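You operate a simulated robot arm through the tools that you are given. There is no shell and no other tool. Be economical: measure what you need, move in short steps, check, and stop when the job is done.

Carry out the task below with a simulated robot arm. There is one attempt and no reset: what you move stays moved.

Task
Put the step cover labelled "SERIES 60" from the top of the white table behind the tool trolley on the low shelf of the white trolley and the step cover that says "SERIES 90" on top of the black hub cover.

Only the result counts: the job must be done as asked and must still hold three seconds after the hand-in. Knocking over, shifting, dropping, spilling or breaking anything else fails it. Lids that push on must go on centred and level and be pressed home; caps that screw on are set level and turned clockwise until they are tight.

Robot
A 7-joint arm with a two-finger parallel gripper on a trunk, on a base that drives. Base frame: it is fixed to the floor where the robot stands at the start and does not move with it; the origin is under the middle of the robot, x ahead of it, y to its left, z up. Readings come in mm, degrees, newtons and seconds.
With the tool pointing down near the work surface it reaches from about 220 to 740 mm from the robot's upright axis, wherever it stands. Its first joint turns from -166.0 to 166.0 degrees. Places, roughly: low shelf of the white trolley [-1300, 700, 300]. Payload 1.57 kg.
The tool frame sits at the grasp point between the pads (the TCP): z along the fingers, y along the line on which they close. The tips reach 30 mm beyond it. Largest opening 110 mm; finger width 24, thickness 12; the body of the gripper, 48 by 112 mm, starts 78 mm behind the TCP.
Orientation is that of the tool frame in the base frame, as a unit quaternion [w, x, y, z]. With the fingers straight down and closing along the base's y, the tool's x points along the base's -x, its y along +y and its z along -z.

Tools
- The arm moves only by the tool move_arm. Its argument "targets" is text: rows parted by semicolons, each of 6 numbers parted by spaces: the shift along the tool's x, y, z in mm, then the turn, a rotation vector about the tool's x, y, z in degrees. In form: x y z wx wy wz; .... A call has 1 to 10 rows; each row shifts and turns the commanded pose from where the row before left it, along the tool's axes as they then stand. "jaw" is the opening, from 0 (shut) to 1 (fully open), set as the call begins (left out, the last holds). Rows are played at 5 a second. More than 50 mm and 8.6 degrees between two rows, or a gripper value outside its range, and nothing of the call is played. Where a pose cannot be reached the arm comes as near as it can. A force on the tool above 40 N (or 10 N above the force at the start of the call, whichever is more), or a blocked arm, ends the call early, and 0.2 s more pass. The fingers move at their own pace (about 45 mm/s each) and stop on an object; they squeeze with about 24 N. The grip force told is the motor's: it shows also when the fingers shut on nothing. Time passes only in rows, and 0.2 s behind the last, so rows that do not move let the fingers close. It gives the time, the measured TCP pose, the force on the tool (base axes), the opening and the grip force at its end, in the units of the frame above (readings bear some noise).
- Cameras (640 x 400 px; columns grow to the right, rows downward): "scene" is now at [15.1, 152.1, 1554.8]; the picture's right is [-0.06, -1.00, 0.00], its down [-0.78, 0.05, -0.62] and it looks along [0.62, -0.04, -0.79] (base axes); focal length 292 px, centre (320, 200). "wrist" rides on the gripper at [70, 16, -141] in the tool frame; the picture's right is [-0.23, 0.97, 0.00], its down [-0.85, -0.20, -0.48] and it looks along [-0.47, -0.11, 0.88] (tool axes); focal length 222 px, centre (320, 200).
- camera(camera): a new picture of that camera. It takes no simulated time.
- slide_trunk(by): slides the trunk up (or, below 0, down) by that many mm; the arm and the scene camera ride with it, the base frame stays. It gives what a move gives, with no picture.
- steer(legs): drives the robot by 1 to 6 legs, each [ahead, turn to the left] in mm and degrees, along the robot's own axes; the way and the turn of a leg run together, so that a leg with both is an arc; at most 1500 mm and 180 degrees a leg. The arm and the cameras ride along, it lands a little off, and it stops where it bumps. It gives what a move gives.
- head_to(pan, tilt): turns the head with the scene camera to pan (to the left, within 155 degrees either way) and tilt (down, from -29 to 69), counted from straight ahead of the robot. It gives what a move gives.
- measure_at(camera, pixels): there is no depth. For up to 12 entries [column, row, z] of the newest picture of that camera ("zoom" is the newest enlarged one), the place [x, y] in the base frame at which the ray of that pixel passes the height z, good to about 2 mm. It takes no simulated time.
- enlarge(camera, box): a new picture of the part [left, top, right, bottom] of that camera's present view, enlarged. It takes no simulated time.
- job_done(): hands the job in; it is judged then, once.

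Work in short steps. Measure before you move; look again where a grasp or a placing could have gone wrong, and mend it. You have 80 turns and 60 pictures in all, those below and enlarged ones among them. Open the gripper and draw the arm clear of the work before you hand the job in, unless the task says otherwise; then end with one line.

The tools are called after "Emit:" as a command line: name --argument value ..., lists and objects as JSON in quotes. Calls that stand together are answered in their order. move_arm: Moves the arm, as the interface text tells. Its arguments: {"type":"object","properties":{"targets":{"type":"string"},"jaw":{"type":"number"}},"required":["targets"]} The other tools are called the same way: slide_trunk (by) slides the trunk up or down; steer (legs) drives the base; head_to (pan, tilt) turns the head that bears the scene camera; camera (camera) takes a picture; measure_at (camera, pixels) gives the place at which the rays of pixels pass given heights; enlarge (camera, box) takes an enlarged picture of a part of a camera's view; job_done () hands the job in.

At the start:

```text
t: 0.0
ee_pos: [430.8, 215.9, 1075.3]
orientation: [0.001, 0.0, 1.0, 0.001]
ft_force: [-0.8, -0.4, 0.1]
width: 110.2
finger_force: 0.0
trunk travel left (down, up): [-500.0, 90.0]
robot x, y, heading: [0.2, 2.7, -0.3]
head pan, tilt: [-3.7, 51.8]
```

scene: 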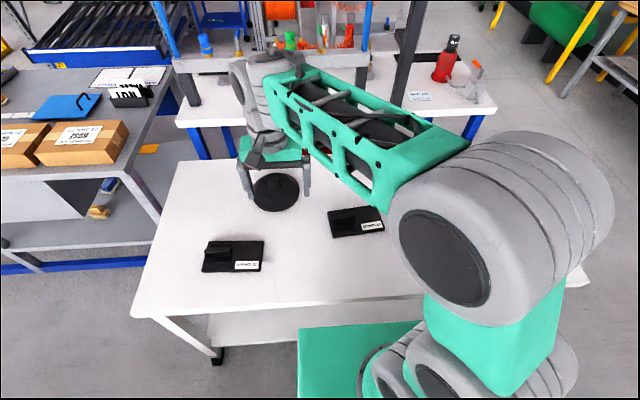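
wrist: 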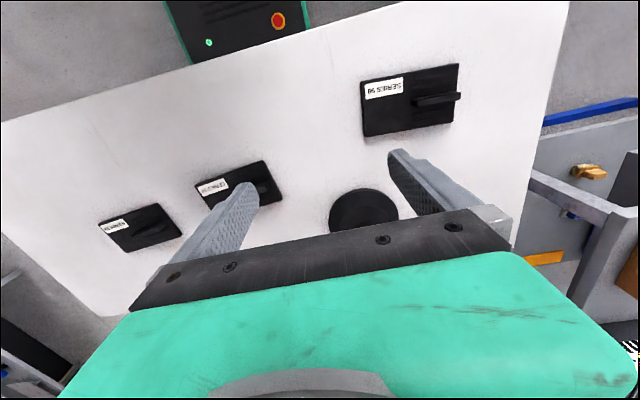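

The wrist picture shows three step covers and the round hub cover. I enlarge to read the labels.

Emit:
enlarge --camera "wrist" --box '[80, 140, 300, 270]'

Emit:
enlarge --camera "wrist" --box '[310, 50, 490, 240]'

Emit:
head_to --pan 150 --tilt 35

Emit:
camera --camera "scene"

```text
2.91 times, centred on (190, 205) of wrist
```

zoom: 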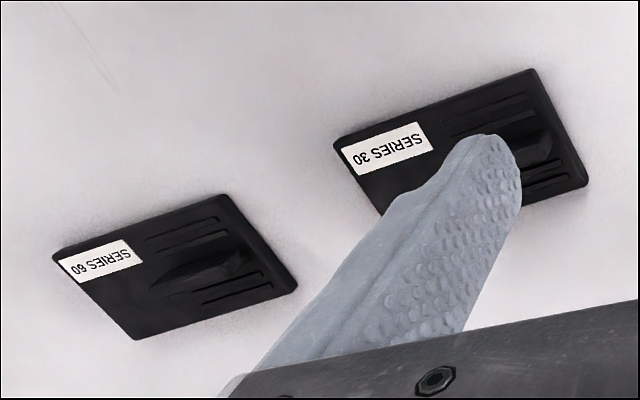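

```text
2.11 times, centred on (400, 145) of wrist
```

zoom: 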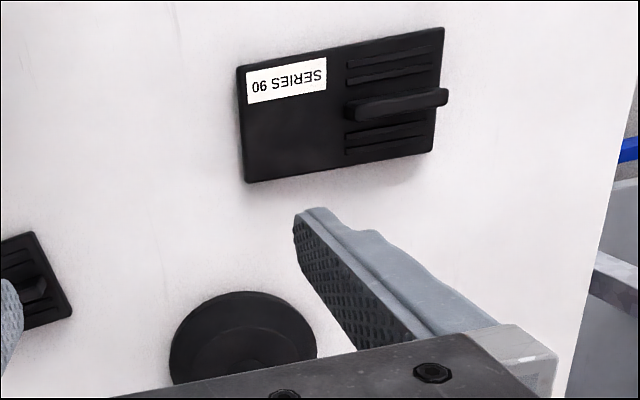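

```text
t: 2.4
ee_pos: [433.2, 215.4, 1075.3]
orientation: [0.0, 0.0, 1.0, 0.001]
ft_force: [0.0, -0.8, -0.1]
width: 110.2
finger_force: 0.0
trunk travel left (down, up): [-500.0, 90.0]
robot x, y, heading: [0.4, 3.7, 0.2]
head pan, tilt: [150.0, 35.0]
```

```text
55 pictures are left
```

scene: 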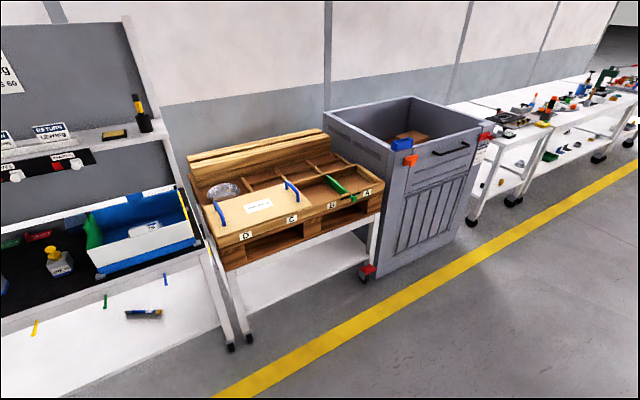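

SERIES 60 is the leftmost in the wrist view, 30 beside it is a distractor, and 90 is the large one. The shelf at [-1300, 700, 300] is under the wooden bench near (310,270); I enlarge it to look for anything on it.

Emit:
enlarge --camera "scene" --box '[200, 180, 420, 340]'

Emit:
measure_at --camera "scene" --pixels '[[250, 310, 300], [365, 265, 300], [300, 260, 300], [240, 335, 0], [365, 278, 0], [145, 314, 300], [220, 325, 300]]'

Emit:
head_to --pan 100 --tilt 35

Emit:
camera --camera "scene"

```text
2.50 times, centred on (310, 260) of scene
```

zoom: 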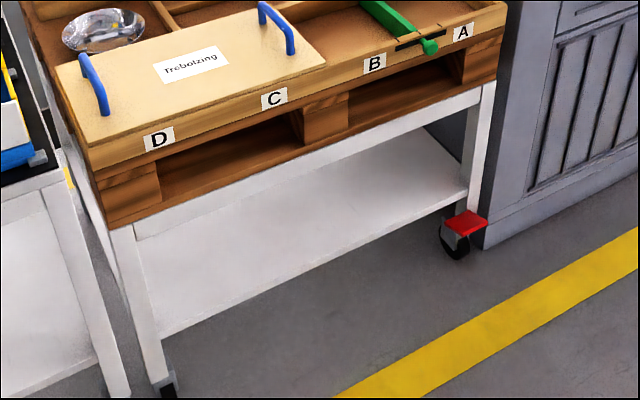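

```text
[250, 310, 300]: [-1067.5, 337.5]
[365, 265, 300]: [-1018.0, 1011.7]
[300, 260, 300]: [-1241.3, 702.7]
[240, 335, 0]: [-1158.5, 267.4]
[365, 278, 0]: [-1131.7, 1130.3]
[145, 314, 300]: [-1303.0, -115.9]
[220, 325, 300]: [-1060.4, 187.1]
```

```text
t: 3.6
ee_pos: [432.4, 214.6, 1075.8]
orientation: [0.0, 0.0, 1.0, 0.0]
ft_force: [-0.2, 0.8, -0.6]
width: 110.1
finger_force: 0.1
trunk travel left (down, up): [-500.0, 90.0]
robot x, y, heading: [-1.2, 5.8, -0.1]
head pan, tilt: [100.0, 35.0]
```

```text
53 pictures are left
```

scene: 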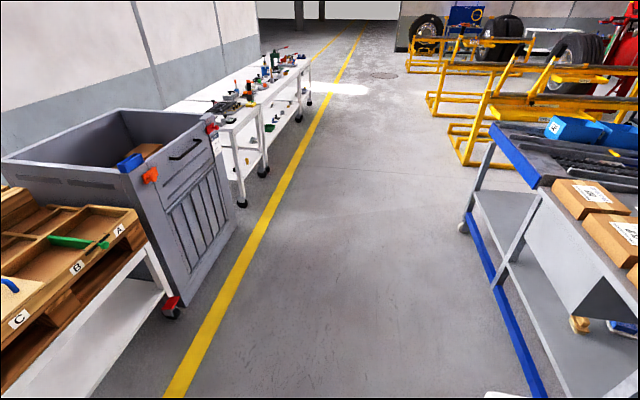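

The shelf is empty and its front edge runs at about x≈-1050, y 230…1100. Now I look back at the table with the head and enlarge the covers.

Emit:
head_to --pan 0 --tilt 55

Emit:
move_arm --targets "50 0 0 0 0 0; 50 0 0 0 0 0; 50 0 0 0 0 0; 0 0 0 0 0 0"

Emit:
camera --camera "scene"

Emit:
camera --camera "wrist"

```text
t: 5.3
ee_pos: [432.5, 215.5, 1076.1]
orientation: [-0.001, 0.0, 1.0, 0.0]
ft_force: [0.8, 0.2, 0.8]
width: 109.7
finger_force: 0.0
trunk travel left (down, up): [-500.0, 90.0]
robot x, y, heading: [0.7, 4.5, -0.1]
head pan, tilt: [0.0, 55.0]
```

```text
t: 6.3
ee_pos: [280.1, 214.6, 1076.6]
orientation: [0.0, 0.0, 1.0, -0.001]
ft_force: [0.2, -0.6, 0.1]
width: 110.1
finger_force: 0.1
trunk travel left (down, up): [-500.0, 90.0]
robot x, y, heading: [0.8, 1.2, 0.0]
head pan, tilt: [0.0, 55.0]
```

```text
52 pictures are left
```

scene: 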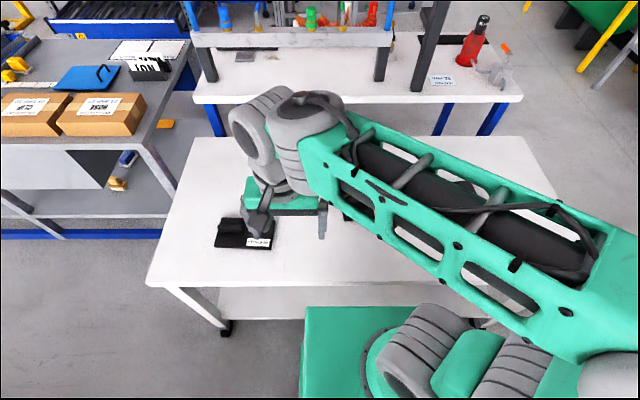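

```text
51 pictures are left
```

wrist: 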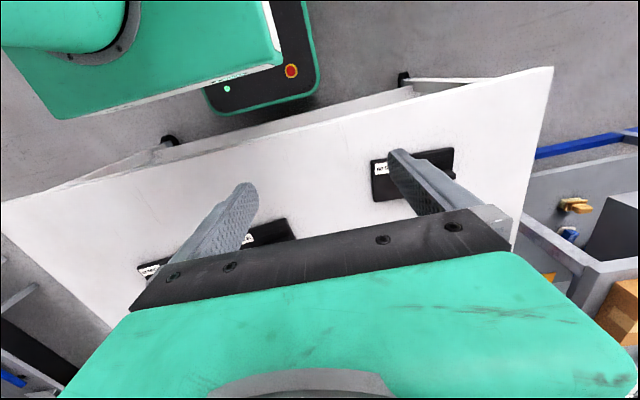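

I moved the wrong way for the wrist view (its picture-down is base +x). I go forward so that the hub cover and the plates come into clear view.

Emit:
move_arm --targets "-50 0 0 0 0 0; -50 0 0 0 0 0; -50 0 0 0 0 0; -50 0 0 0 0 0; -50 0 0 0 0 0; -50 0 0 0 0 0; 0 0 0 0 0 0"

Emit:
camera --camera "wrist"

Emit:
camera --camera "scene"

```text
t: 7.9
ee_pos: [583.8, 216.0, 1078.2]
orientation: [0.0, 0.0, 1.0, 0.0]
ft_force: [0.4, 0.4, -0.6]
width: 109.9
finger_force: 0.2
trunk travel left (down, up): [-500.0, 90.0]
robot x, y, heading: [1.0, 3.7, -0.0]
head pan, tilt: [0.0, 55.0]
```

```text
50 pictures are left
```

wrist: 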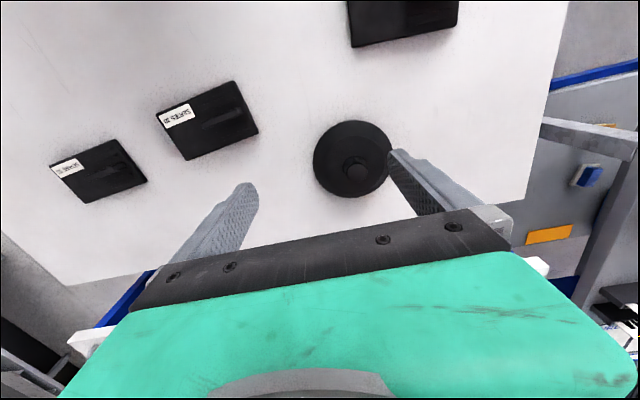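

```text
49 pictures are left
```

scene: 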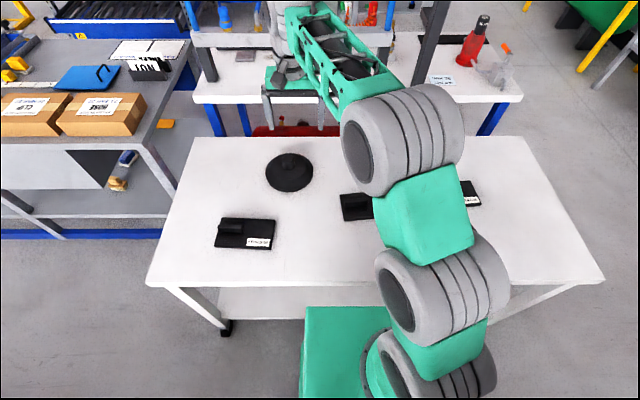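

The hub cover has a central boss; I enlarge it from both cameras to judge its height.

Emit:
enlarge --camera "wrist" --box '[290, 100, 410, 210]'

Emit:
enlarge --camera "scene" --box '[190, 130, 350, 270]'

Emit:
measure_at --camera "wrist" --pixels '[[314, 159, 770], [392, 157, 770], [353, 120, 770], [352, 200, 770], [358, 168, 800], [358, 168, 780], [50, 171, 765], [121, 138, 765], [148, 180, 765], [88, 204, 765]]'

Emit:
measure_at --camera "scene" --pixels '[[265, 172, 770], [312, 172, 770], [288, 193, 760], [289, 155, 780], [288, 158, 800], [214, 246, 760], [270, 249, 760], [275, 220, 770], [222, 218, 770]]'

```text
3.64 times, centred on (350, 155) of wrist
```

zoom: 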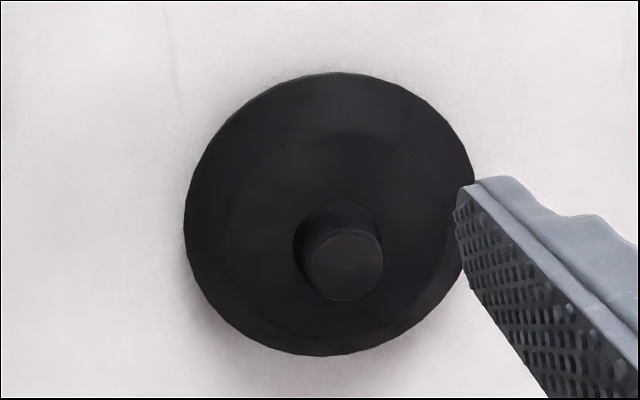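

```text
2.86 times, centred on (270, 200) of scene
```

zoom: 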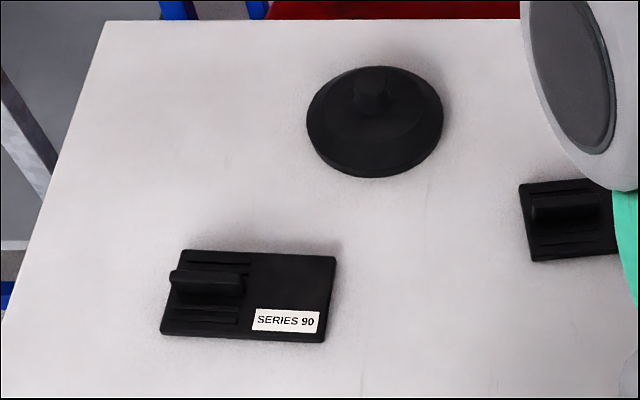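

```text
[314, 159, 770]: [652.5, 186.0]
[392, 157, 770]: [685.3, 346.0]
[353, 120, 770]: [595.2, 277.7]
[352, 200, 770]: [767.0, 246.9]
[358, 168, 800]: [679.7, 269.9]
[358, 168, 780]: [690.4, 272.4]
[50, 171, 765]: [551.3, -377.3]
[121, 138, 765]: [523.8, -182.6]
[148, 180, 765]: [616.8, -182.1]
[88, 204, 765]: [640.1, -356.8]
```

```text
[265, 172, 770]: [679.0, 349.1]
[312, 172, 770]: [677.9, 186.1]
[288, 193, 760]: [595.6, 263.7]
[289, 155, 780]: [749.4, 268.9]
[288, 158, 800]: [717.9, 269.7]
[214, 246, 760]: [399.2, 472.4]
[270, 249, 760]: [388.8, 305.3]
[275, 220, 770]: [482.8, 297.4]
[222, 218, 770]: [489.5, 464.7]
```

Hub centre ≈ (679,267), with a boss about 45 mm wide; plate 90 must be balanced on that boss. I locate the boss-top height by comparing both rays and hover the wrist camera over plate 90.

Emit:
measure_at --camera "wrist" --pixels '[[356.9, 172.9, 780], [356.9, 172.9, 800], [356.9, 172.9, 820], [356.9, 172.9, 840]]'

Emit:
measure_at --camera "scene" --pixels '[[287.8, 156.5, 780], [287.8, 156.5, 800], [287.8, 156.5, 820], [287.8, 156.5, 840]]'

Emit:
move_arm --targets "41 30 13 0 0 0; 41 30 13 0 0 0; 41 30 13 0 0 0; 41 30 13 0 0 0; 41 30 13 0 0 0; 41 30 13 0 0 0; 0 0 0 0 0 0"

Emit:
camera --camera "wrist"

```text
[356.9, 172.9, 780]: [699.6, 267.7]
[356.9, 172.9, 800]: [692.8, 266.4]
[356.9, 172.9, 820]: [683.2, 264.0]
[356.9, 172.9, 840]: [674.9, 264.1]
```

```text
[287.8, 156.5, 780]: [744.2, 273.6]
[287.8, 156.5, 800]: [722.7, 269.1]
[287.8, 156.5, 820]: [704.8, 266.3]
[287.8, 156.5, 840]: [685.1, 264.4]
```

```text
refused: row 1 steps farther than a row can; nothing moved
```

```text
46 pictures are left
```

wrist: 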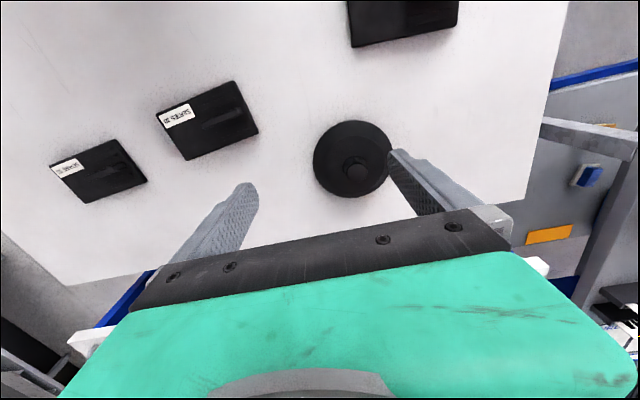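

Step was too long (>50 mm); I use 8 rows.

Emit:
move_arm --targets "31 23 10 0 0 0; 31 23 10 0 0 0; 31 23 10 0 0 0; 31 23 10 0 0 0; 31 23 10 0 0 0; 31 23 10 0 0 0; 31 23 10 0 0 0; 27 19 8 0 0 0; 0 0 0 0 0 0"

Emit:
camera --camera "wrist"

Emit:
camera --camera "scene"

```text
t: 9.9
ee_pos: [337.6, 396.3, 995.3]
orientation: [0.0, 0.0, 1.0, 0.0]
ft_force: [0.6, 0.0, 0.1]
width: 109.8
finger_force: 0.1
trunk travel left (down, up): [-500.0, 90.0]
robot x, y, heading: [-1.8, 2.3, -0.2]
head pan, tilt: [0.0, 55.0]
```

```text
45 pictures are left
```

wrist: 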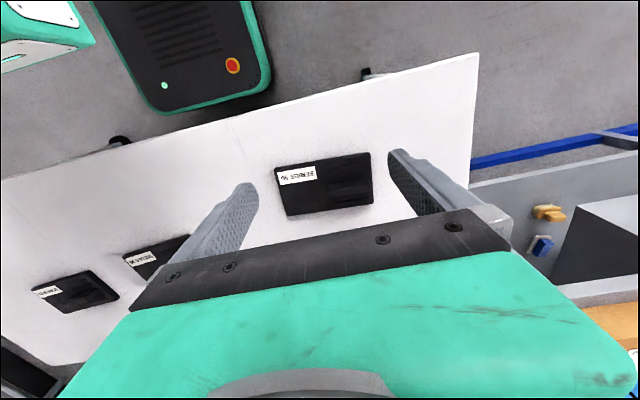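

```text
44 pictures are left
```

scene: 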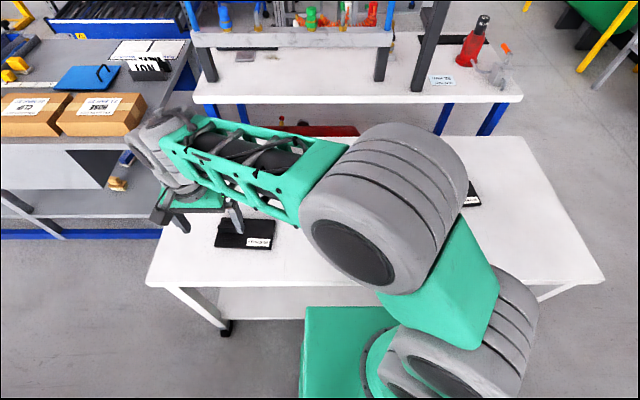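

Emit:
enlarge --camera "wrist" --box '[264, 140, 384, 225]'

Emit:
enlarge --camera "scene" --box '[200, 205, 290, 261]'

```text
4.71 times, centred on (324, 182) of wrist
```

zoom: 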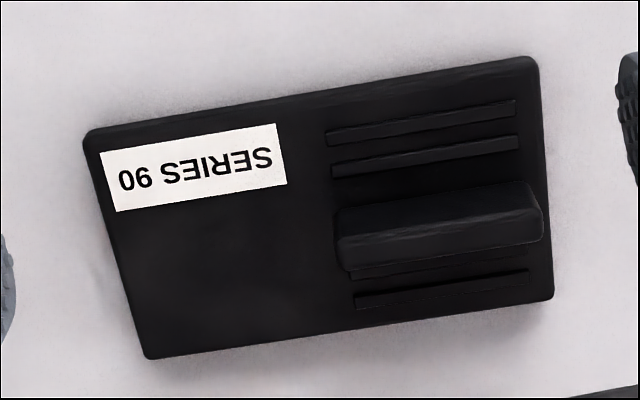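

```text
7.11 times, centred on (245, 233) of scene
```

zoom: 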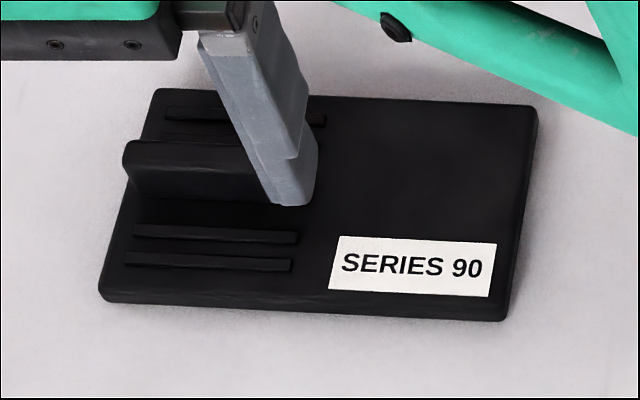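

Handle of plate 90: top face centre at wrist px (350.3,190.5), with plate corners measured too. I intersect these rays at candidate heights.

Emit:
measure_at --camera "wrist" --pixels '[[273.9, 168.2, 770], [369.6, 151.8, 770], [373.3, 202.8, 770], [287.5, 215.3, 770], [350.3, 190.5, 790], [350.3, 190.5, 800], [350.3, 190.5, 810], [328.2, 190.5, 800], [366.7, 184.5, 800], [330.4, 196.9, 800]]'

Emit:
measure_at --camera "zoom" --pixels '[[157, 90, 770], [538, 107, 770], [500, 320, 762], [104, 303, 762], [125, 147, 790], [125, 147, 800], [125, 147, 810], [135, 192, 772], [275, 204, 772], [250, 148, 800], [500, 305, 770], [100, 292, 770]]'

```text
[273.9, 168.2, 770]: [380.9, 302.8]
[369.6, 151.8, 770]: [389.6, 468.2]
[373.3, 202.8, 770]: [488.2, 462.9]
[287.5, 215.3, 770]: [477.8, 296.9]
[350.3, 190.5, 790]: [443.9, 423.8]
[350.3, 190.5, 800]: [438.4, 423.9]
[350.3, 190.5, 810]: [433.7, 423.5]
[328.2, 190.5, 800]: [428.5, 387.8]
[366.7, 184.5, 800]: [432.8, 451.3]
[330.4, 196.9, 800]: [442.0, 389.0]
```

```text
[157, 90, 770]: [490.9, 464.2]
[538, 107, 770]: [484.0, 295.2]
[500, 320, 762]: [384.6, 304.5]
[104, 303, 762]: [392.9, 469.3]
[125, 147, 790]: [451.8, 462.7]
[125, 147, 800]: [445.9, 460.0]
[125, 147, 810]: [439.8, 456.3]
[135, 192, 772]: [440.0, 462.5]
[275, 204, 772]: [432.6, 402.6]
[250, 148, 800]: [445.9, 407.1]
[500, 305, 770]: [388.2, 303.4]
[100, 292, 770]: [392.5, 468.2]
```

Plate 90: centre ≈ (434.5,383), 165×97, long axis 3.5° off y; handle centre ≈ (438,424), z top ≈800. I turn the tool 93.5° so it closes across the handle, then shift above it.

Emit:
move_arm --targets "0 0 0 0 0 8.5; 0 0 0 0 0 8.5; 0 0 0 0 0 8.5; 0 0 0 0 0 8.5; 0 0 0 0 0 8.5; 0 0 0 0 0 8.5; 0 0 0 0 0 8.5; 0 0 0 0 0 8.5; 0 0 0 0 0 8.5; 0 0 0 0 0 8.5"

Emit:
move_arm --targets "0 0 0 0 0 8.5; 17 49 0 0 0 0; 17 49 0 0 0 0; 0 0 40 0 0 0; 0 0 40 0 0 0; 0 0 0 0 0 0"

Emit:
camera --camera "wrist"

Emit:
enlarge --camera "scene" --box '[160, 150, 320, 260]'

```text
t: 12.1
ee_pos: [338.7, 393.6, 998.3]
orientation: [0.0, 0.677, 0.736, 0.0]
ft_force: [-0.2, -0.5, 0.2]
width: 110.0
finger_force: 0.1
trunk travel left (down, up): [-500.0, 90.0]
robot x, y, heading: [0.7, 4.9, -0.1]
head pan, tilt: [0.0, 55.0]
```

```text
refused: row 2 steps farther than a row can; nothing moved
```

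```text
41 pictures are left
```

wrist: 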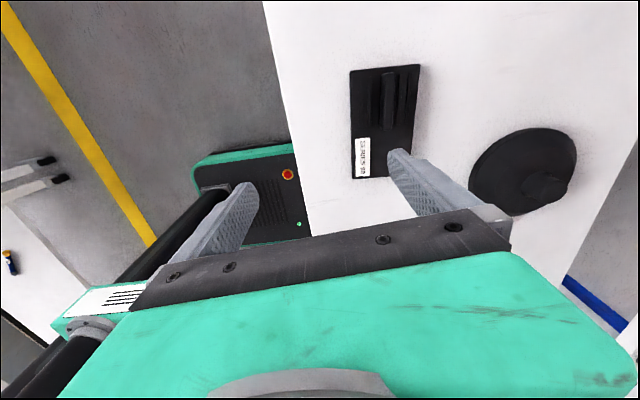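

```text
3.64 times, centred on (240, 205) of scene
```

zoom: 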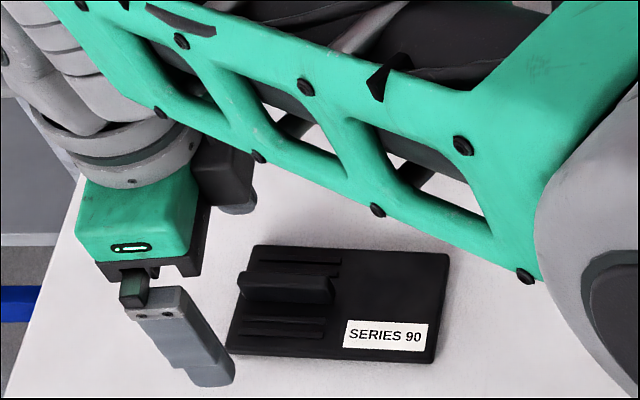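

The last call was refused (row too long); I repeat it with shorter rows.

Emit:
move_arm --targets "0 0 0 0 0 8.5; 12 33 0 0 0 0; 12 33 0 0 0 0; 10 32 0 0 0 0; 0 0 40 0 0 0; 0 0 40 0 0 0; 0 0 0 0 0 0"

Emit:
camera --camera "wrist"

Emit:
enlarge --camera "scene" --box '[160, 150, 320, 260]'

```text
t: 13.7
ee_pos: [439.3, 421.3, 918.1]
orientation: [-0.001, 0.728, 0.685, 0.0]
ft_force: [0.2, -0.3, 0.3]
width: 109.9
finger_force: 0.0
trunk travel left (down, up): [-500.0, 90.0]
robot x, y, heading: [-0.8, 5.0, 0.1]
head pan, tilt: [0.0, 55.0]
```

```text
39 pictures are left
```

wrist: 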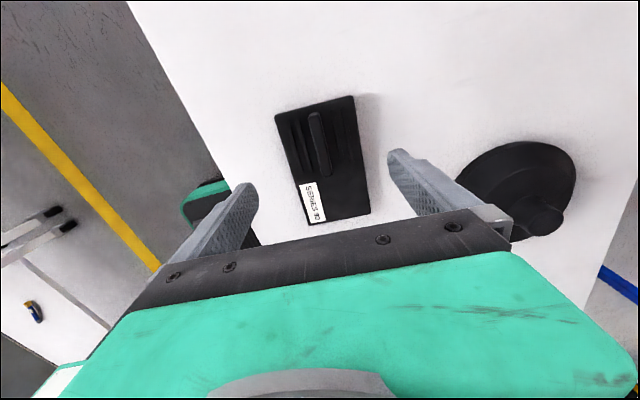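

```text
3.64 times, centred on (240, 205) of scene
```

zoom: 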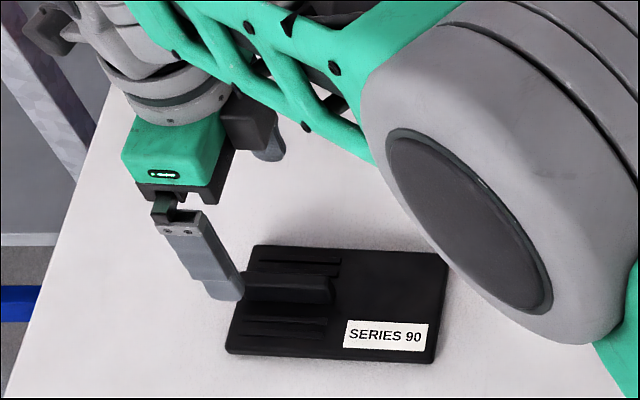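

Handle in the wrist view spans (313,114)–(326,175). I check its position from this closer viewpoint.

Emit:
measure_at --camera "wrist" --pixels '[[313, 114, 800], [325, 175, 800], [313, 114, 810], [325, 175, 810], [275, 115, 770], [354, 97, 770], [369, 213, 770], [309, 224, 770], [518, 190, 775]]'

Emit:
enlarge --camera "wrist" --box '[260, 80, 390, 235]'

```text
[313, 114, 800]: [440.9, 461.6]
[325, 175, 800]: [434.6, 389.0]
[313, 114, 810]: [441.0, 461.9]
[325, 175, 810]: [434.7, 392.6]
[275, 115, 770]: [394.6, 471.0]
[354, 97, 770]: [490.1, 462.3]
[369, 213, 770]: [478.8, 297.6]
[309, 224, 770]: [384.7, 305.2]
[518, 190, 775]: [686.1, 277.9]
```

```text
2.58 times, centred on (325, 158) of wrist
```

zoom: 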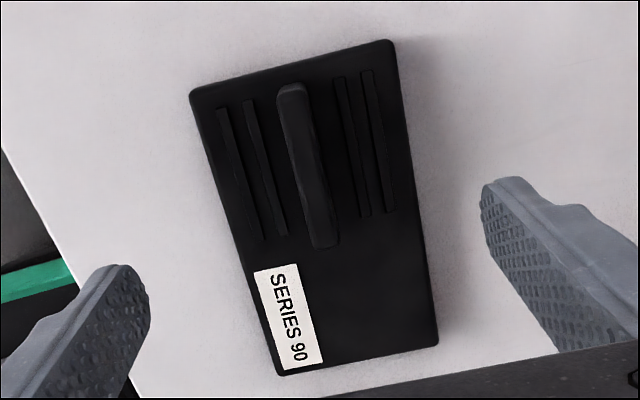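

Handle centre ≈ (438,426), plate centre (437,384), and TCP is above the handle. I narrow the jaw to 45 mm and descend to TCP z≈808 so the tips stay above the plate face.

Emit:
move_arm --targets "0 0 0 0 0 0; 0 0 40 0 0 0; 0 0 40 0 0 0; 0 0 20 0 0 0; 0 0 8 0 0 0; 0 0 0 0 0 0" --jaw 0.42

Emit:
enlarge --camera "scene" --box '[190, 190, 290, 260]'

```text
t: 15.1
ee_pos: [436.6, 423.3, 810.0]
orientation: [-0.001, 0.728, 0.685, 0.0]
ft_force: [0.3, -0.2, -0.1]
width: 46.5
finger_force: 0.1
trunk travel left (down, up): [-500.0, 90.0]
robot x, y, heading: [0.0, 1.6, 0.1]
head pan, tilt: [0.0, 55.0]
```

```text
5.71 times, centred on (240, 225) of scene
```

zoom: 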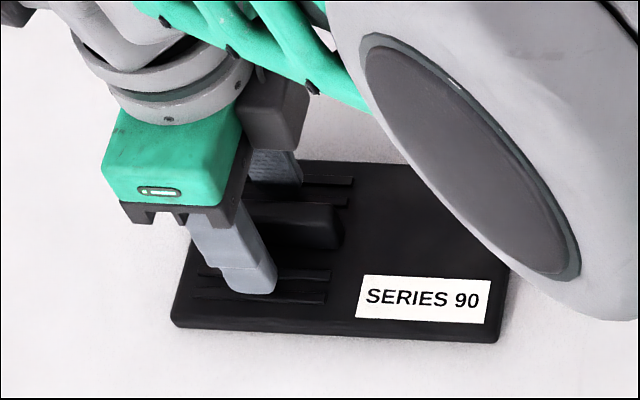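

Fingers straddle the handle just above the plate. I shift 6 mm toward the plate middle, close, and lift slightly.

Emit:
move_arm --targets "-6 0 3 0 0 0; 0 0 0 0 0 0"

Emit:
move_arm --targets "0 0 0 0 0 0; 0 0 0 0 0 0; 0 0 0 0 0 0; 0 0 0 0 0 0; 0 0 0 0 0 0" --jaw 0

Emit:
move_arm --targets "0 0 -15 0 0 0; 0 0 -20 0 0 0; 0 0 0 0 0 0"

Emit:
enlarge --camera "scene" --box '[180, 160, 300, 260]'

```text
t: 15.7
ee_pos: [437.6, 416.9, 806.9]
orientation: [0.0, 0.728, 0.685, 0.0]
ft_force: [-1.1, 0.1, -0.2]
width: 46.3
finger_force: 0.0
trunk travel left (down, up): [-500.0, 90.0]
robot x, y, heading: [-1.3, -0.8, 0.1]
head pan, tilt: [0.0, 55.0]
```

```text
t: 16.9
ee_pos: [437.1, 417.6, 806.6]
orientation: [0.0, 0.728, 0.685, 0.0]
ft_force: [1.4, -0.1, 0.3]
width: 13.5
finger_force: 24.4
trunk travel left (down, up): [-500.0, 90.0]
robot x, y, heading: [3.6, 3.7, 0.0]
head pan, tilt: [0.0, 55.0]
```

```text
t: 17.7
ee_pos: [438.1, 417.7, 842.0]
orientation: [0.0, 0.729, 0.685, -0.001]
ft_force: [-0.1, 0.1, -1.7]
width: 13.6
finger_force: 24.5
trunk travel left (down, up): [-500.0, 90.0]
robot x, y, heading: [-0.3, 1.7, 0.0]
head pan, tilt: [0.0, 55.0]
```

```text
4.00 times, centred on (240, 210) of scene
```

zoom: 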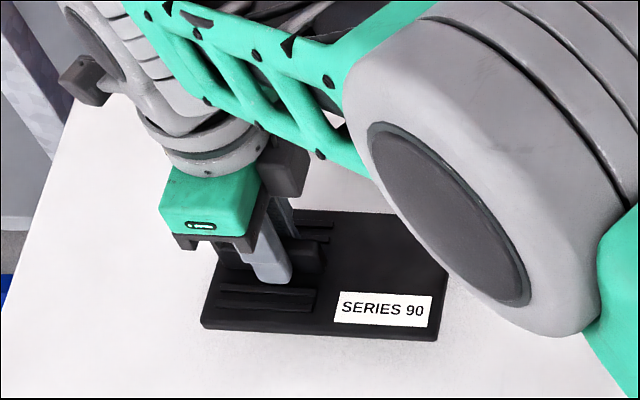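

Plate is held level (13.5 mm grip, ~2 N). I raise it to a safe height, and take a wrist picture of the hub on the way.

Emit:
move_arm --targets "0 0 -40 0 0 0; 0 0 -40 0 0 0; 0 0 -40 0 0 0; 0 0 -40 0 0 0; 0 0 0 0 0 0"

Emit:
enlarge --camera "wrist" --box '[400, 60, 640, 240]'

Emit:
enlarge --camera "scene" --box '[190, 130, 350, 230]'

```text
t: 18.9
ee_pos: [438.3, 416.0, 1003.0]
orientation: [0.0, 0.729, 0.685, 0.0]
ft_force: [-0.7, -0.2, -1.5]
width: 13.7
finger_force: 24.1
trunk travel left (down, up): [-500.0, 90.0]
robot x, y, heading: [-1.6, 1.6, 0.3]
head pan, tilt: [0.0, 55.0]
```

```text
2.22 times, centred on (520, 150) of wrist
```

zoom: 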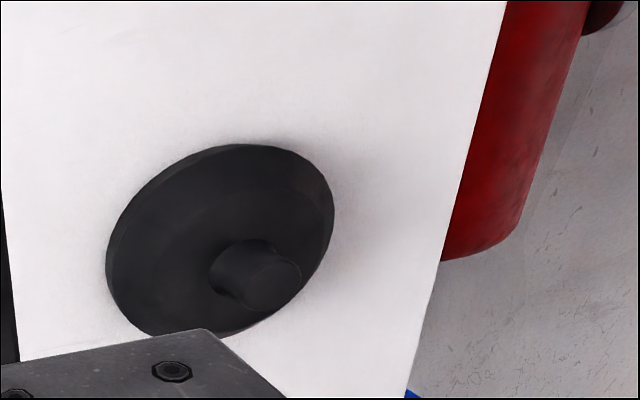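

```text
4.00 times, centred on (270, 180) of scene
```

zoom: 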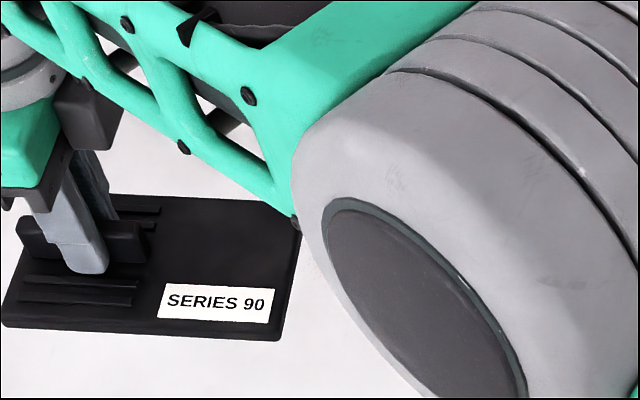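

Boss top face centre is at wrist px (500.2,187.4). I intersect with several heights and compare with the earlier rays.

Emit:
measure_at --camera "wrist" --pixels '[[500.2, 187.4, 800], [500.2, 187.4, 810], [500.2, 187.4, 820], [500.2, 187.4, 830], [500.2, 187.4, 840], [423.6, 181.5, 768], [488, 124.5, 768], [526, 152, 768]]'

```text
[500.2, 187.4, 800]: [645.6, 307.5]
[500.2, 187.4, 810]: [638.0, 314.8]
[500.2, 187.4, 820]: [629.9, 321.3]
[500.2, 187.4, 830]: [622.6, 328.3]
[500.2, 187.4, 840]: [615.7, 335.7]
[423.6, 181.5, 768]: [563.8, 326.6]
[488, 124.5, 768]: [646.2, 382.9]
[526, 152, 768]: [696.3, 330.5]
```

Those values used the older full wrist picture (stale pose). I re-enlarge the wrist view and measure on the zoom itself.

Emit:
enlarge --camera "wrist" --box '[400, 60, 640, 240]'

Emit:
measure_at --camera "zoom" --pixels '[[276, 283, 790], [276, 283, 800], [276, 283, 810], [276, 283, 820], [276, 283, 830], [276, 283, 840], [106, 270, 768], [240, 143, 768], [334, 205, 768], [310, 163, 768], [180, 178, 768], [250, 325, 768]]'

```text
2.22 times, centred on (520, 150) of wrist
```

zoom: 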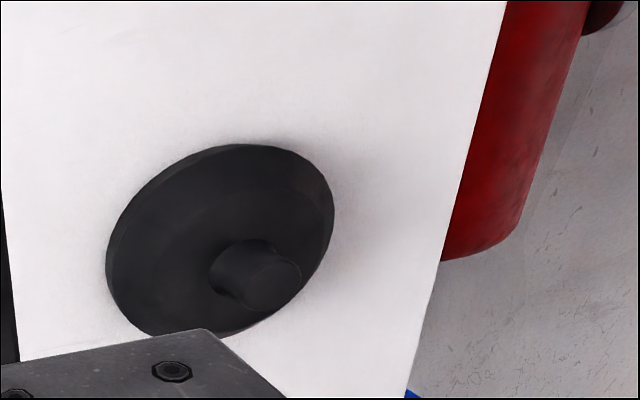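

```text
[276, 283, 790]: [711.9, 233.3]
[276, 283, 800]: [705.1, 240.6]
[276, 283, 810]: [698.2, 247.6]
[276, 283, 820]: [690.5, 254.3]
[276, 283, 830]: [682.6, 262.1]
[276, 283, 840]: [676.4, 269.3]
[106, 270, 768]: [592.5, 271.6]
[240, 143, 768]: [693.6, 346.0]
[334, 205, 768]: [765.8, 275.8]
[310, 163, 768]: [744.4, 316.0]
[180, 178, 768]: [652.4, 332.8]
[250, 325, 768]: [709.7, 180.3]
```

Boss top agrees at z≈835, centre ≈ (679,265). I turn the tool back by 93.5° so the handle points toward the robot and move to TCP (650,265), putting the plate's centre of mass over the boss.

Emit:
move_arm --targets "0 0 0 0 0 -8.5; 0 0 0 0 0 -8.5; 0 0 0 0 0 -8.5; 0 0 0 0 0 -8.5; 0 0 0 0 0 -8.5; 0 0 0 0 0 -8.5; 0 0 0 0 0 -8.5; 0 0 0 0 0 -8.5; 0 0 0 0 0 -8.5; 0 0 0 0 0 -8.5"

Emit:
move_arm --targets "0 0 0 0 0 -8.5; -35.3 -25.2 0 0 0 0; -35.3 -25.2 0 0 0 0; -35.3 -25.2 0 0 0 0; -35.3 -25.2 0 0 0 0; -35.3 -25.2 0 0 0 0; -35.3 -25.2 0 0 0 0; 0 0 40 0 0 0; 0 0 0 0 0 0"

Emit:
camera --camera "scene"

Emit:
camera --camera "wrist"

```text
t: 21.1
ee_pos: [437.6, 417.5, 1002.0]
orientation: [0.0, 0.073, 0.997, 0.0]
ft_force: [-0.3, -0.1, -1.3]
width: 13.3
finger_force: 23.8
trunk travel left (down, up): [-500.0, 90.0]
robot x, y, heading: [-1.6, -0.5, 0.1]
head pan, tilt: [0.0, 55.0]
```

```text
t: 23.1
ee_pos: [652.6, 266.4, 961.9]
orientation: [0.0, 0.001, 1.0, 0.001]
ft_force: [0.2, -0.8, -1.0]
width: 13.4
finger_force: 23.7
trunk travel left (down, up): [-500.0, 90.0]
robot x, y, heading: [-2.0, 3.6, 0.1]
head pan, tilt: [0.0, 55.0]
```

```text
31 pictures are left
```

scene: 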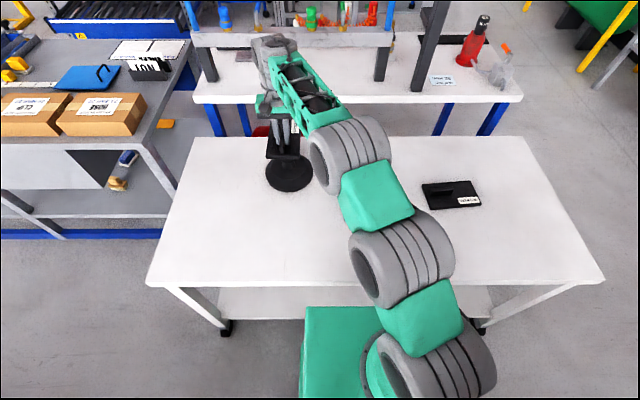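

```text
30 pictures are left
```

wrist: 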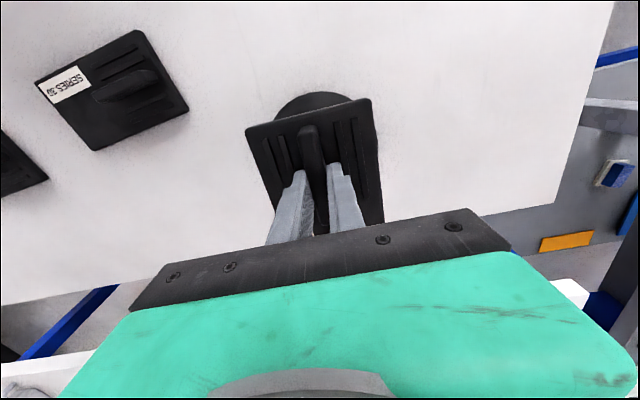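

Plate is above the hub, level. I descend to just over the predicted contact (TCP≈882) and look from the side.

Emit:
move_arm --targets "2.5 -1 30 0 0 0; 0 0 30 0 0 0; 0 0 8 0 0 0; 0 0 0 0 0 0"

Emit:
enlarge --camera "scene" --box '[240, 110, 340, 200]'

```text
t: 24.1
ee_pos: [649.2, 264.8, 893.9]
orientation: [0.0, 0.0, 1.0, 0.0]
ft_force: [-0.3, -0.7, -2.5]
width: 13.4
finger_force: 23.8
trunk travel left (down, up): [-500.0, 90.0]
robot x, y, heading: [2.9, 2.7, -0.1]
head pan, tilt: [0.0, 55.0]
```

```text
4.44 times, centred on (290, 155) of scene
```

zoom: 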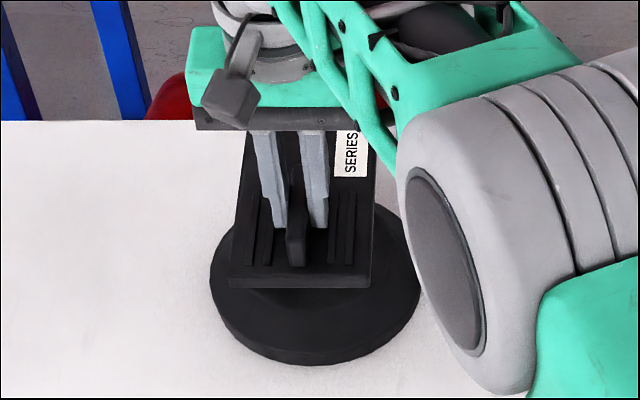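

The plate is centred over the hub. I lower in small steps, watching the force for contact.

Emit:
move_arm --targets "0 0 3 0 0 0; 0 0 2 0 0 0; 0 0 2 0 0 0; 0 0 0 0 0 0"

Emit:
move_arm --targets "0 0 2 0 0 0; 0 0 0 0 0 0"

Emit:
move_arm --targets "0 0 2 0 0 0; 0 0 0 0 0 0"

Emit:
move_arm --targets "0 0 2 0 0 0; 0 0 0 0 0 0"

```text
t: 25.1
ee_pos: [647.8, 265.4, 886.5]
orientation: [-0.001, -0.001, 1.0, 0.0]
ft_force: [0.0, 0.3, -1.5]
width: 13.4
finger_force: 23.9
trunk travel left (down, up): [-500.0, 90.0]
robot x, y, heading: [-2.1, 2.8, -0.1]
head pan, tilt: [0.0, 55.0]
```

```text
t: 25.7
ee_pos: [648.4, 265.5, 884.6]
orientation: [0.0, 0.0, 1.0, 0.0]
ft_force: [0.1, 0.6, -1.3]
width: 13.6
finger_force: 24.2
trunk travel left (down, up): [-500.0, 90.0]
robot x, y, heading: [0.8, -1.6, 0.3]
head pan, tilt: [0.0, 55.0]
```

```text
t: 26.3
ee_pos: [647.8, 265.3, 885.3]
orientation: [0.003, 0.001, 1.0, 0.001]
ft_force: [-0.2, -1.4, 8.3]
width: 13.5
finger_force: 23.9
trunk travel left (down, up): [-500.0, 90.0]
robot x, y, heading: [1.3, 3.6, -0.0]
head pan, tilt: [0.0, 55.0]
```

```text
t: 26.9
ee_pos: [648.5, 265.4, 883.8]
orientation: [0.002, 0.0, 1.0, 0.001]
ft_force: [1.4, 0.2, 19.3]
width: 13.6
finger_force: 24.5
trunk travel left (down, up): [-500.0, 90.0]
robot x, y, heading: [3.2, 0.7, -0.0]
head pan, tilt: [0.0, 55.0]
```

Contact at TCP ≈884.5 with 19 N. I ease off 3.5 mm to light contact, then open gently.

Emit:
move_arm --targets "0 0 -2 0 0 0; 0 0 -1.5 0 0 0; 0 0 0 0 0 0"

Emit:
move_arm --targets "0 0 0 0 0 0; 0 0 0 0 0 0; 0 0 0 0 0 0" --jaw 0.3

Emit:
enlarge --camera "scene" --box '[240, 110, 340, 200]'

Emit:
enlarge --camera "wrist" --box '[220, 70, 410, 240]'

```text
t: 27.7
ee_pos: [647.7, 264.8, 883.8]
orientation: [-0.001, 0.0, 1.0, 0.0]
ft_force: [3.3, 0.0, 9.2]
width: 13.3
finger_force: 23.8
trunk travel left (down, up): [-500.0, 90.0]
robot x, y, heading: [2.3, 5.4, -0.1]
head pan, tilt: [0.0, 55.0]
```

```text
t: 28.5
ee_pos: [647.3, 265.3, 882.8]
orientation: [0.001, 0.0, 1.0, 0.0]
ft_force: [-1.0, 1.3, -0.6]
width: 33.1
finger_force: 0.0
trunk travel left (down, up): [-500.0, 90.0]
robot x, y, heading: [1.4, 4.4, 0.2]
head pan, tilt: [0.0, 55.0]
```

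```text
4.44 times, centred on (290, 155) of scene
```

zoom: 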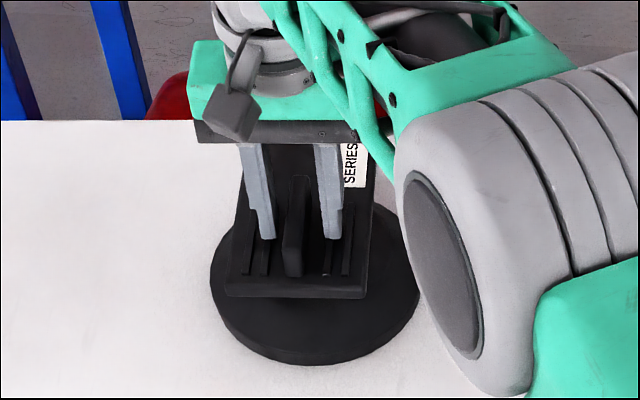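

```text
2.35 times, centred on (315, 155) of wrist
```

zoom: 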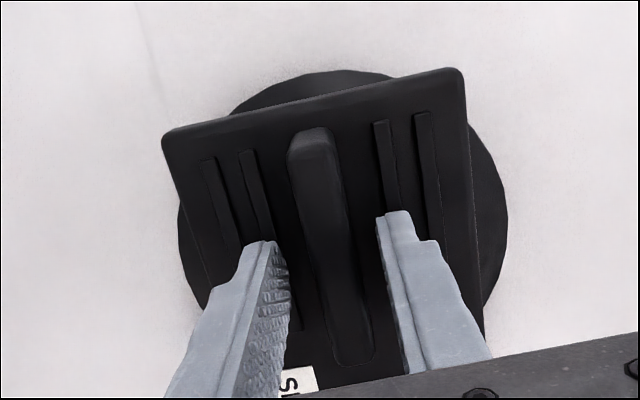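

The plate stays on the boss, level. I raise straight up and check again.

Emit:
move_arm --targets "0 0 -20 0 0 0; 0 0 -30 0 0 0; 0 0 -40 0 0 0; 0 0 -40 0 0 0; 0 0 -40 0 0 0; 0 0 0 0 0 0"

Emit:
enlarge --camera "wrist" --box '[220, 60, 420, 240]'

Emit:
enlarge --camera "scene" --box '[240, 110, 340, 200]'

```text
t: 29.9
ee_pos: [646.5, 262.4, 1056.0]
orientation: [0.0, 0.0, 1.0, 0.0]
ft_force: [-0.9, -0.6, 0.4]
width: 32.9
finger_force: 0.0
trunk travel left (down, up): [-500.0, 90.0]
robot x, y, heading: [0.9, 4.9, -0.1]
head pan, tilt: [0.0, 55.0]
```

```text
2.22 times, centred on (320, 150) of wrist
```

zoom: 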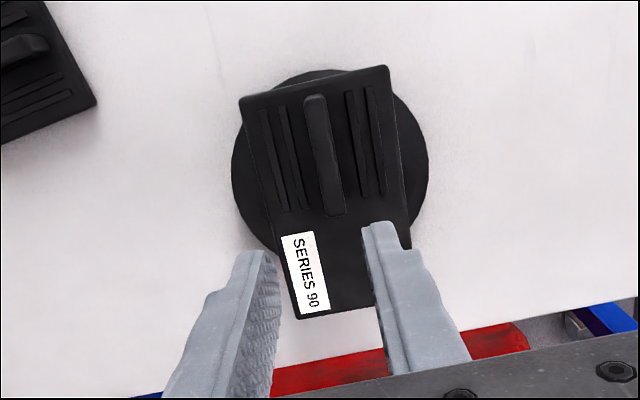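

```text
4.44 times, centred on (290, 155) of scene
```

zoom: 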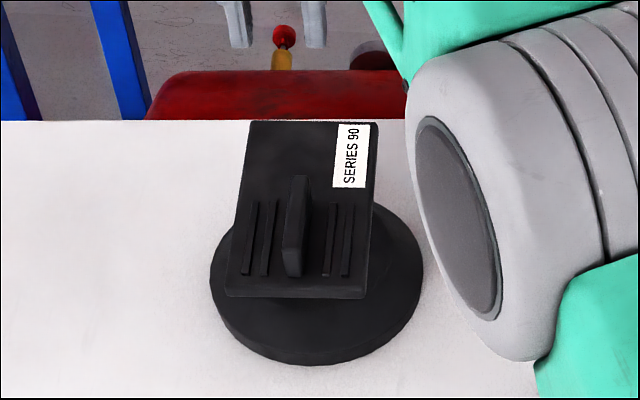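

Plate 90 sits steadily on the boss. Next, SERIES 60: I move over to view it closely (TCP ≈ (490,-265,1000)).

Emit:
move_arm --targets "14 -46 5 0 0 0; 14 -46 5 0 0 0; 14 -46 5 0 0 0; 14 -46 5 0 0 0; 14 -46 5 0 0 0; 14 -46 5 0 0 0; 14 -46 5 0 0 0; 14 -46 5 0 0 0; 14 -46 5 0 0 0; 14 -46 5 0 0 0"

Emit:
move_arm --targets "9 -40 0 0 0 0; 9 -27 0 0 0 0; 0 0 0 0 0 0"

Emit:
enlarge --camera "wrist" --box '[180, 90, 480, 240]'

```text
t: 32.1
ee_pos: [509.3, -196.7, 1003.7]
orientation: [0.0, 0.0, 1.0, 0.0]
ft_force: [0.2, -0.7, 0.4]
width: 32.9
finger_force: 0.1
trunk travel left (down, up): [-500.0, 90.0]
robot x, y, heading: [0.8, 1.6, -0.1]
head pan, tilt: [0.0, 55.0]
```

```text
t: 32.9
ee_pos: [488.7, -263.2, 1002.6]
orientation: [0.0, 0.0, 1.0, 0.0]
ft_force: [0.3, -1.2, -0.7]
width: 33.1
finger_force: 0.1
trunk travel left (down, up): [-500.0, 90.0]
robot x, y, heading: [-1.8, 0.8, 0.0]
head pan, tilt: [0.0, 55.0]
```

```text
2.13 times, centred on (330, 165) of wrist
```

zoom: 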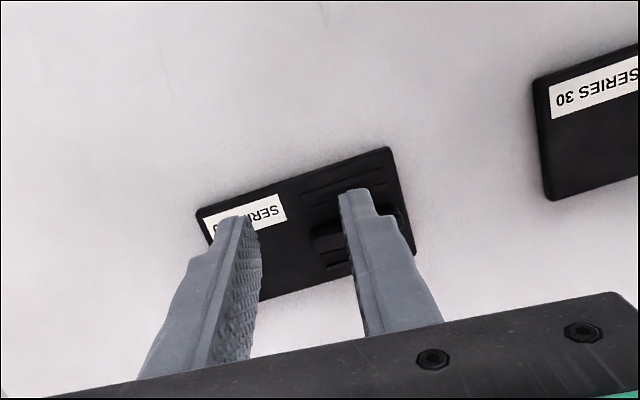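

Fingers block the view; I measure visible corners, open the jaw, and turn the tool for the grasp.

Emit:
measure_at --camera "zoom" --pixels '[[197, 212, 770], [387, 148, 770], [415, 252, 770], [268, 299, 770], [312, 238, 795], [402, 215, 795]]'

Emit:
move_arm --targets "0 0 0 0 0 8.5; 0 0 0 0 0 8.5; 0 0 0 0 0 8.5; 0 0 0 0 0 8.5; 0 0 0 0 0 8.5; 0 0 0 0 0 8.5; 0 0 0 0 0 8.5; 0 0 0 0 0 8.5; 0 0 0 0 0 8.5; 0 0 0 0 0 8.5" --jaw 1

```text
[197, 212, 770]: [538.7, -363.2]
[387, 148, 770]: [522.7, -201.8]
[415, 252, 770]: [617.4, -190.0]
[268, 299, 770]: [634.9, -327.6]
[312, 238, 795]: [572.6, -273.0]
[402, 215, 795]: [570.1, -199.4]
```

```text
t: 35.1
ee_pos: [489.2, -262.1, 1005.0]
orientation: [0.001, 0.676, 0.737, 0.0]
ft_force: [0.2, -0.8, 0.2]
width: 109.9
finger_force: 0.0
trunk travel left (down, up): [-500.0, 90.0]
robot x, y, heading: [-1.5, 1.4, 0.1]
head pan, tilt: [0.0, 55.0]
```

Plate 60: long axis ≈ 5.7° off y the other way (tool at 85° fits), handle ≈ (574,-235). I move above it and look.

Emit:
move_arm --targets "10 43 0 0 0 0; 9.5 44 0 0 0 0; 0 0 43 0 0 0; 0 0 43 0 0 0; 0 0 0 0 0 0"

Emit:
enlarge --camera "wrist" --box '[200, 70, 440, 240]'

```text
t: 36.3
ee_pos: [574.5, -234.8, 920.6]
orientation: [0.0, 0.676, 0.737, 0.0]
ft_force: [0.1, -0.9, 0.0]
width: 110.1
finger_force: 0.1
trunk travel left (down, up): [-500.0, 90.0]
robot x, y, heading: [-2.5, 2.7, 0.1]
head pan, tilt: [0.0, 55.0]
```

```text
2.35 times, centred on (320, 155) of wrist
```

zoom: 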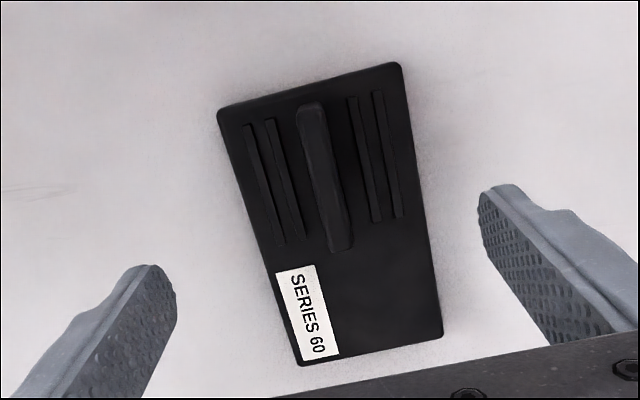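

Emit:
measure_at --camera "zoom" --pixels '[[218, 112, 770], [400, 65, 770], [441, 337, 770], [298, 365, 770], [308, 107, 800], [340, 248, 800]]'

```text
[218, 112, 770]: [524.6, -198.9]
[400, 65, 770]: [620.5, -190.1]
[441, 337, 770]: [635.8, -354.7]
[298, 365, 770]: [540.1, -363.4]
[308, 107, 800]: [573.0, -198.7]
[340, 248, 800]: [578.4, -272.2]
```

Handle centre (575.7,-235.5); TCP is aligned. I narrow, descend to z≈807, and close.

Emit:
move_arm --targets "-5 1 0 0 0 0; 0 0 40 0 0 0; 0 0 40 0 0 0; 0 0 24 0 0 0; 0 0 9 0 0 0; 0 0 0 0 0 0" --jaw 0.42

Emit:
move_arm --targets "0 0 0 0 0 0; 0 0 0 0 0 0; 0 0 0 0 0 0; 0 0 0 0 0 0; 0 0 0 0 0 0" --jaw 0

Emit:
move_arm --targets "0 0 -20 0 0 0; 0 0 -40 0 0 0; 0 0 -40 0 0 0; 0 0 -40 0 0 0; 0 0 0 0 0 0"

Emit:
camera --camera "scene"

```text
t: 37.7
ee_pos: [575.4, -240.5, 804.0]
orientation: [0.0, 0.676, 0.737, -0.001]
ft_force: [-1.5, 0.3, 0.4]
width: 46.2
finger_force: 0.1
trunk travel left (down, up): [-500.0, 90.0]
robot x, y, heading: [0.3, 1.4, 0.2]
head pan, tilt: [0.0, 55.0]
```

```text
t: 38.9
ee_pos: [575.4, -240.6, 804.6]
orientation: [0.0, 0.675, 0.738, 0.0]
ft_force: [0.6, -0.3, 0.6]
width: 13.3
finger_force: 24.2
trunk travel left (down, up): [-500.0, 90.0]
robot x, y, heading: [-4.6, 6.2, -0.0]
head pan, tilt: [0.0, 55.0]
```

```text
t: 40.1
ee_pos: [575.5, -240.1, 946.5]
orientation: [0.0, 0.676, 0.737, 0.0]
ft_force: [-0.4, -0.6, -1.5]
width: 13.7
finger_force: 23.9
trunk travel left (down, up): [-500.0, 90.0]
robot x, y, heading: [-2.5, 1.4, 0.1]
head pan, tilt: [0.0, 55.0]
```

```text
22 pictures are left
```

scene: 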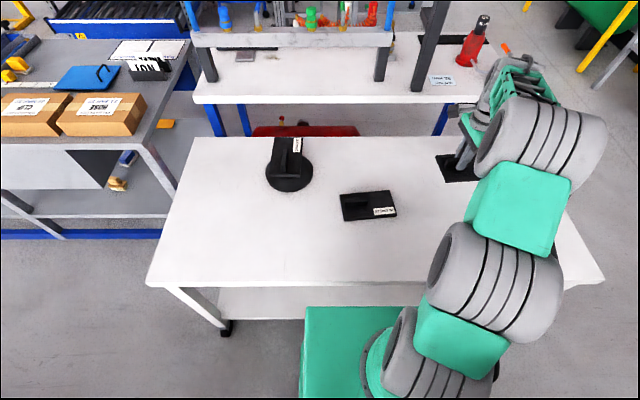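

Held. I turn back to neutral so the handle faces the robot, and set it down on the free table area at TCP (500,-240) for a tilted regrasp.

Emit:
move_arm --targets "0 0 0 0 0 -8.5; 0 0 0 0 0 -8.5; 0 0 0 0 0 -8.5; 0 0 0 0 0 -8.5; 0 0 0 0 0 -8.5; 0 0 0 0 0 -8.5; 0 0 0 0 0 -8.5; 0 0 0 0 0 -8.5; 0 0 0 0 0 -8.5; 0 0 0 0 0 -8.5"

Emit:
move_arm --targets "38 0 0 0 0 0; 38 0 0 0 0 0; 0 0 45 0 0 0; 0 0 45 0 0 0; 0 0 35 0 0 0; 0 0 10 0 0 0; 0 0 4 0 0 0; 0 0 2 0 0 0; 0 0 0 0 0 0"

```text
t: 42.3
ee_pos: [574.8, -239.6, 944.5]
orientation: [-0.001, -0.001, 1.0, 0.0]
ft_force: [-0.4, 0.5, -2.5]
width: 13.5
finger_force: 23.3
trunk travel left (down, up): [-500.0, 90.0]
robot x, y, heading: [2.1, 3.6, 0.0]
head pan, tilt: [0.0, 55.0]
```

```text
t: 44.3
ee_pos: [499.0, -239.6, 804.6]
orientation: [0.001, 0.0, 1.0, 0.0]
ft_force: [-0.7, 0.1, -0.9]
width: 13.6
finger_force: 24.3
trunk travel left (down, up): [-500.0, 90.0]
robot x, y, heading: [-1.0, 1.2, 0.4]
head pan, tilt: [0.0, 55.0]
```

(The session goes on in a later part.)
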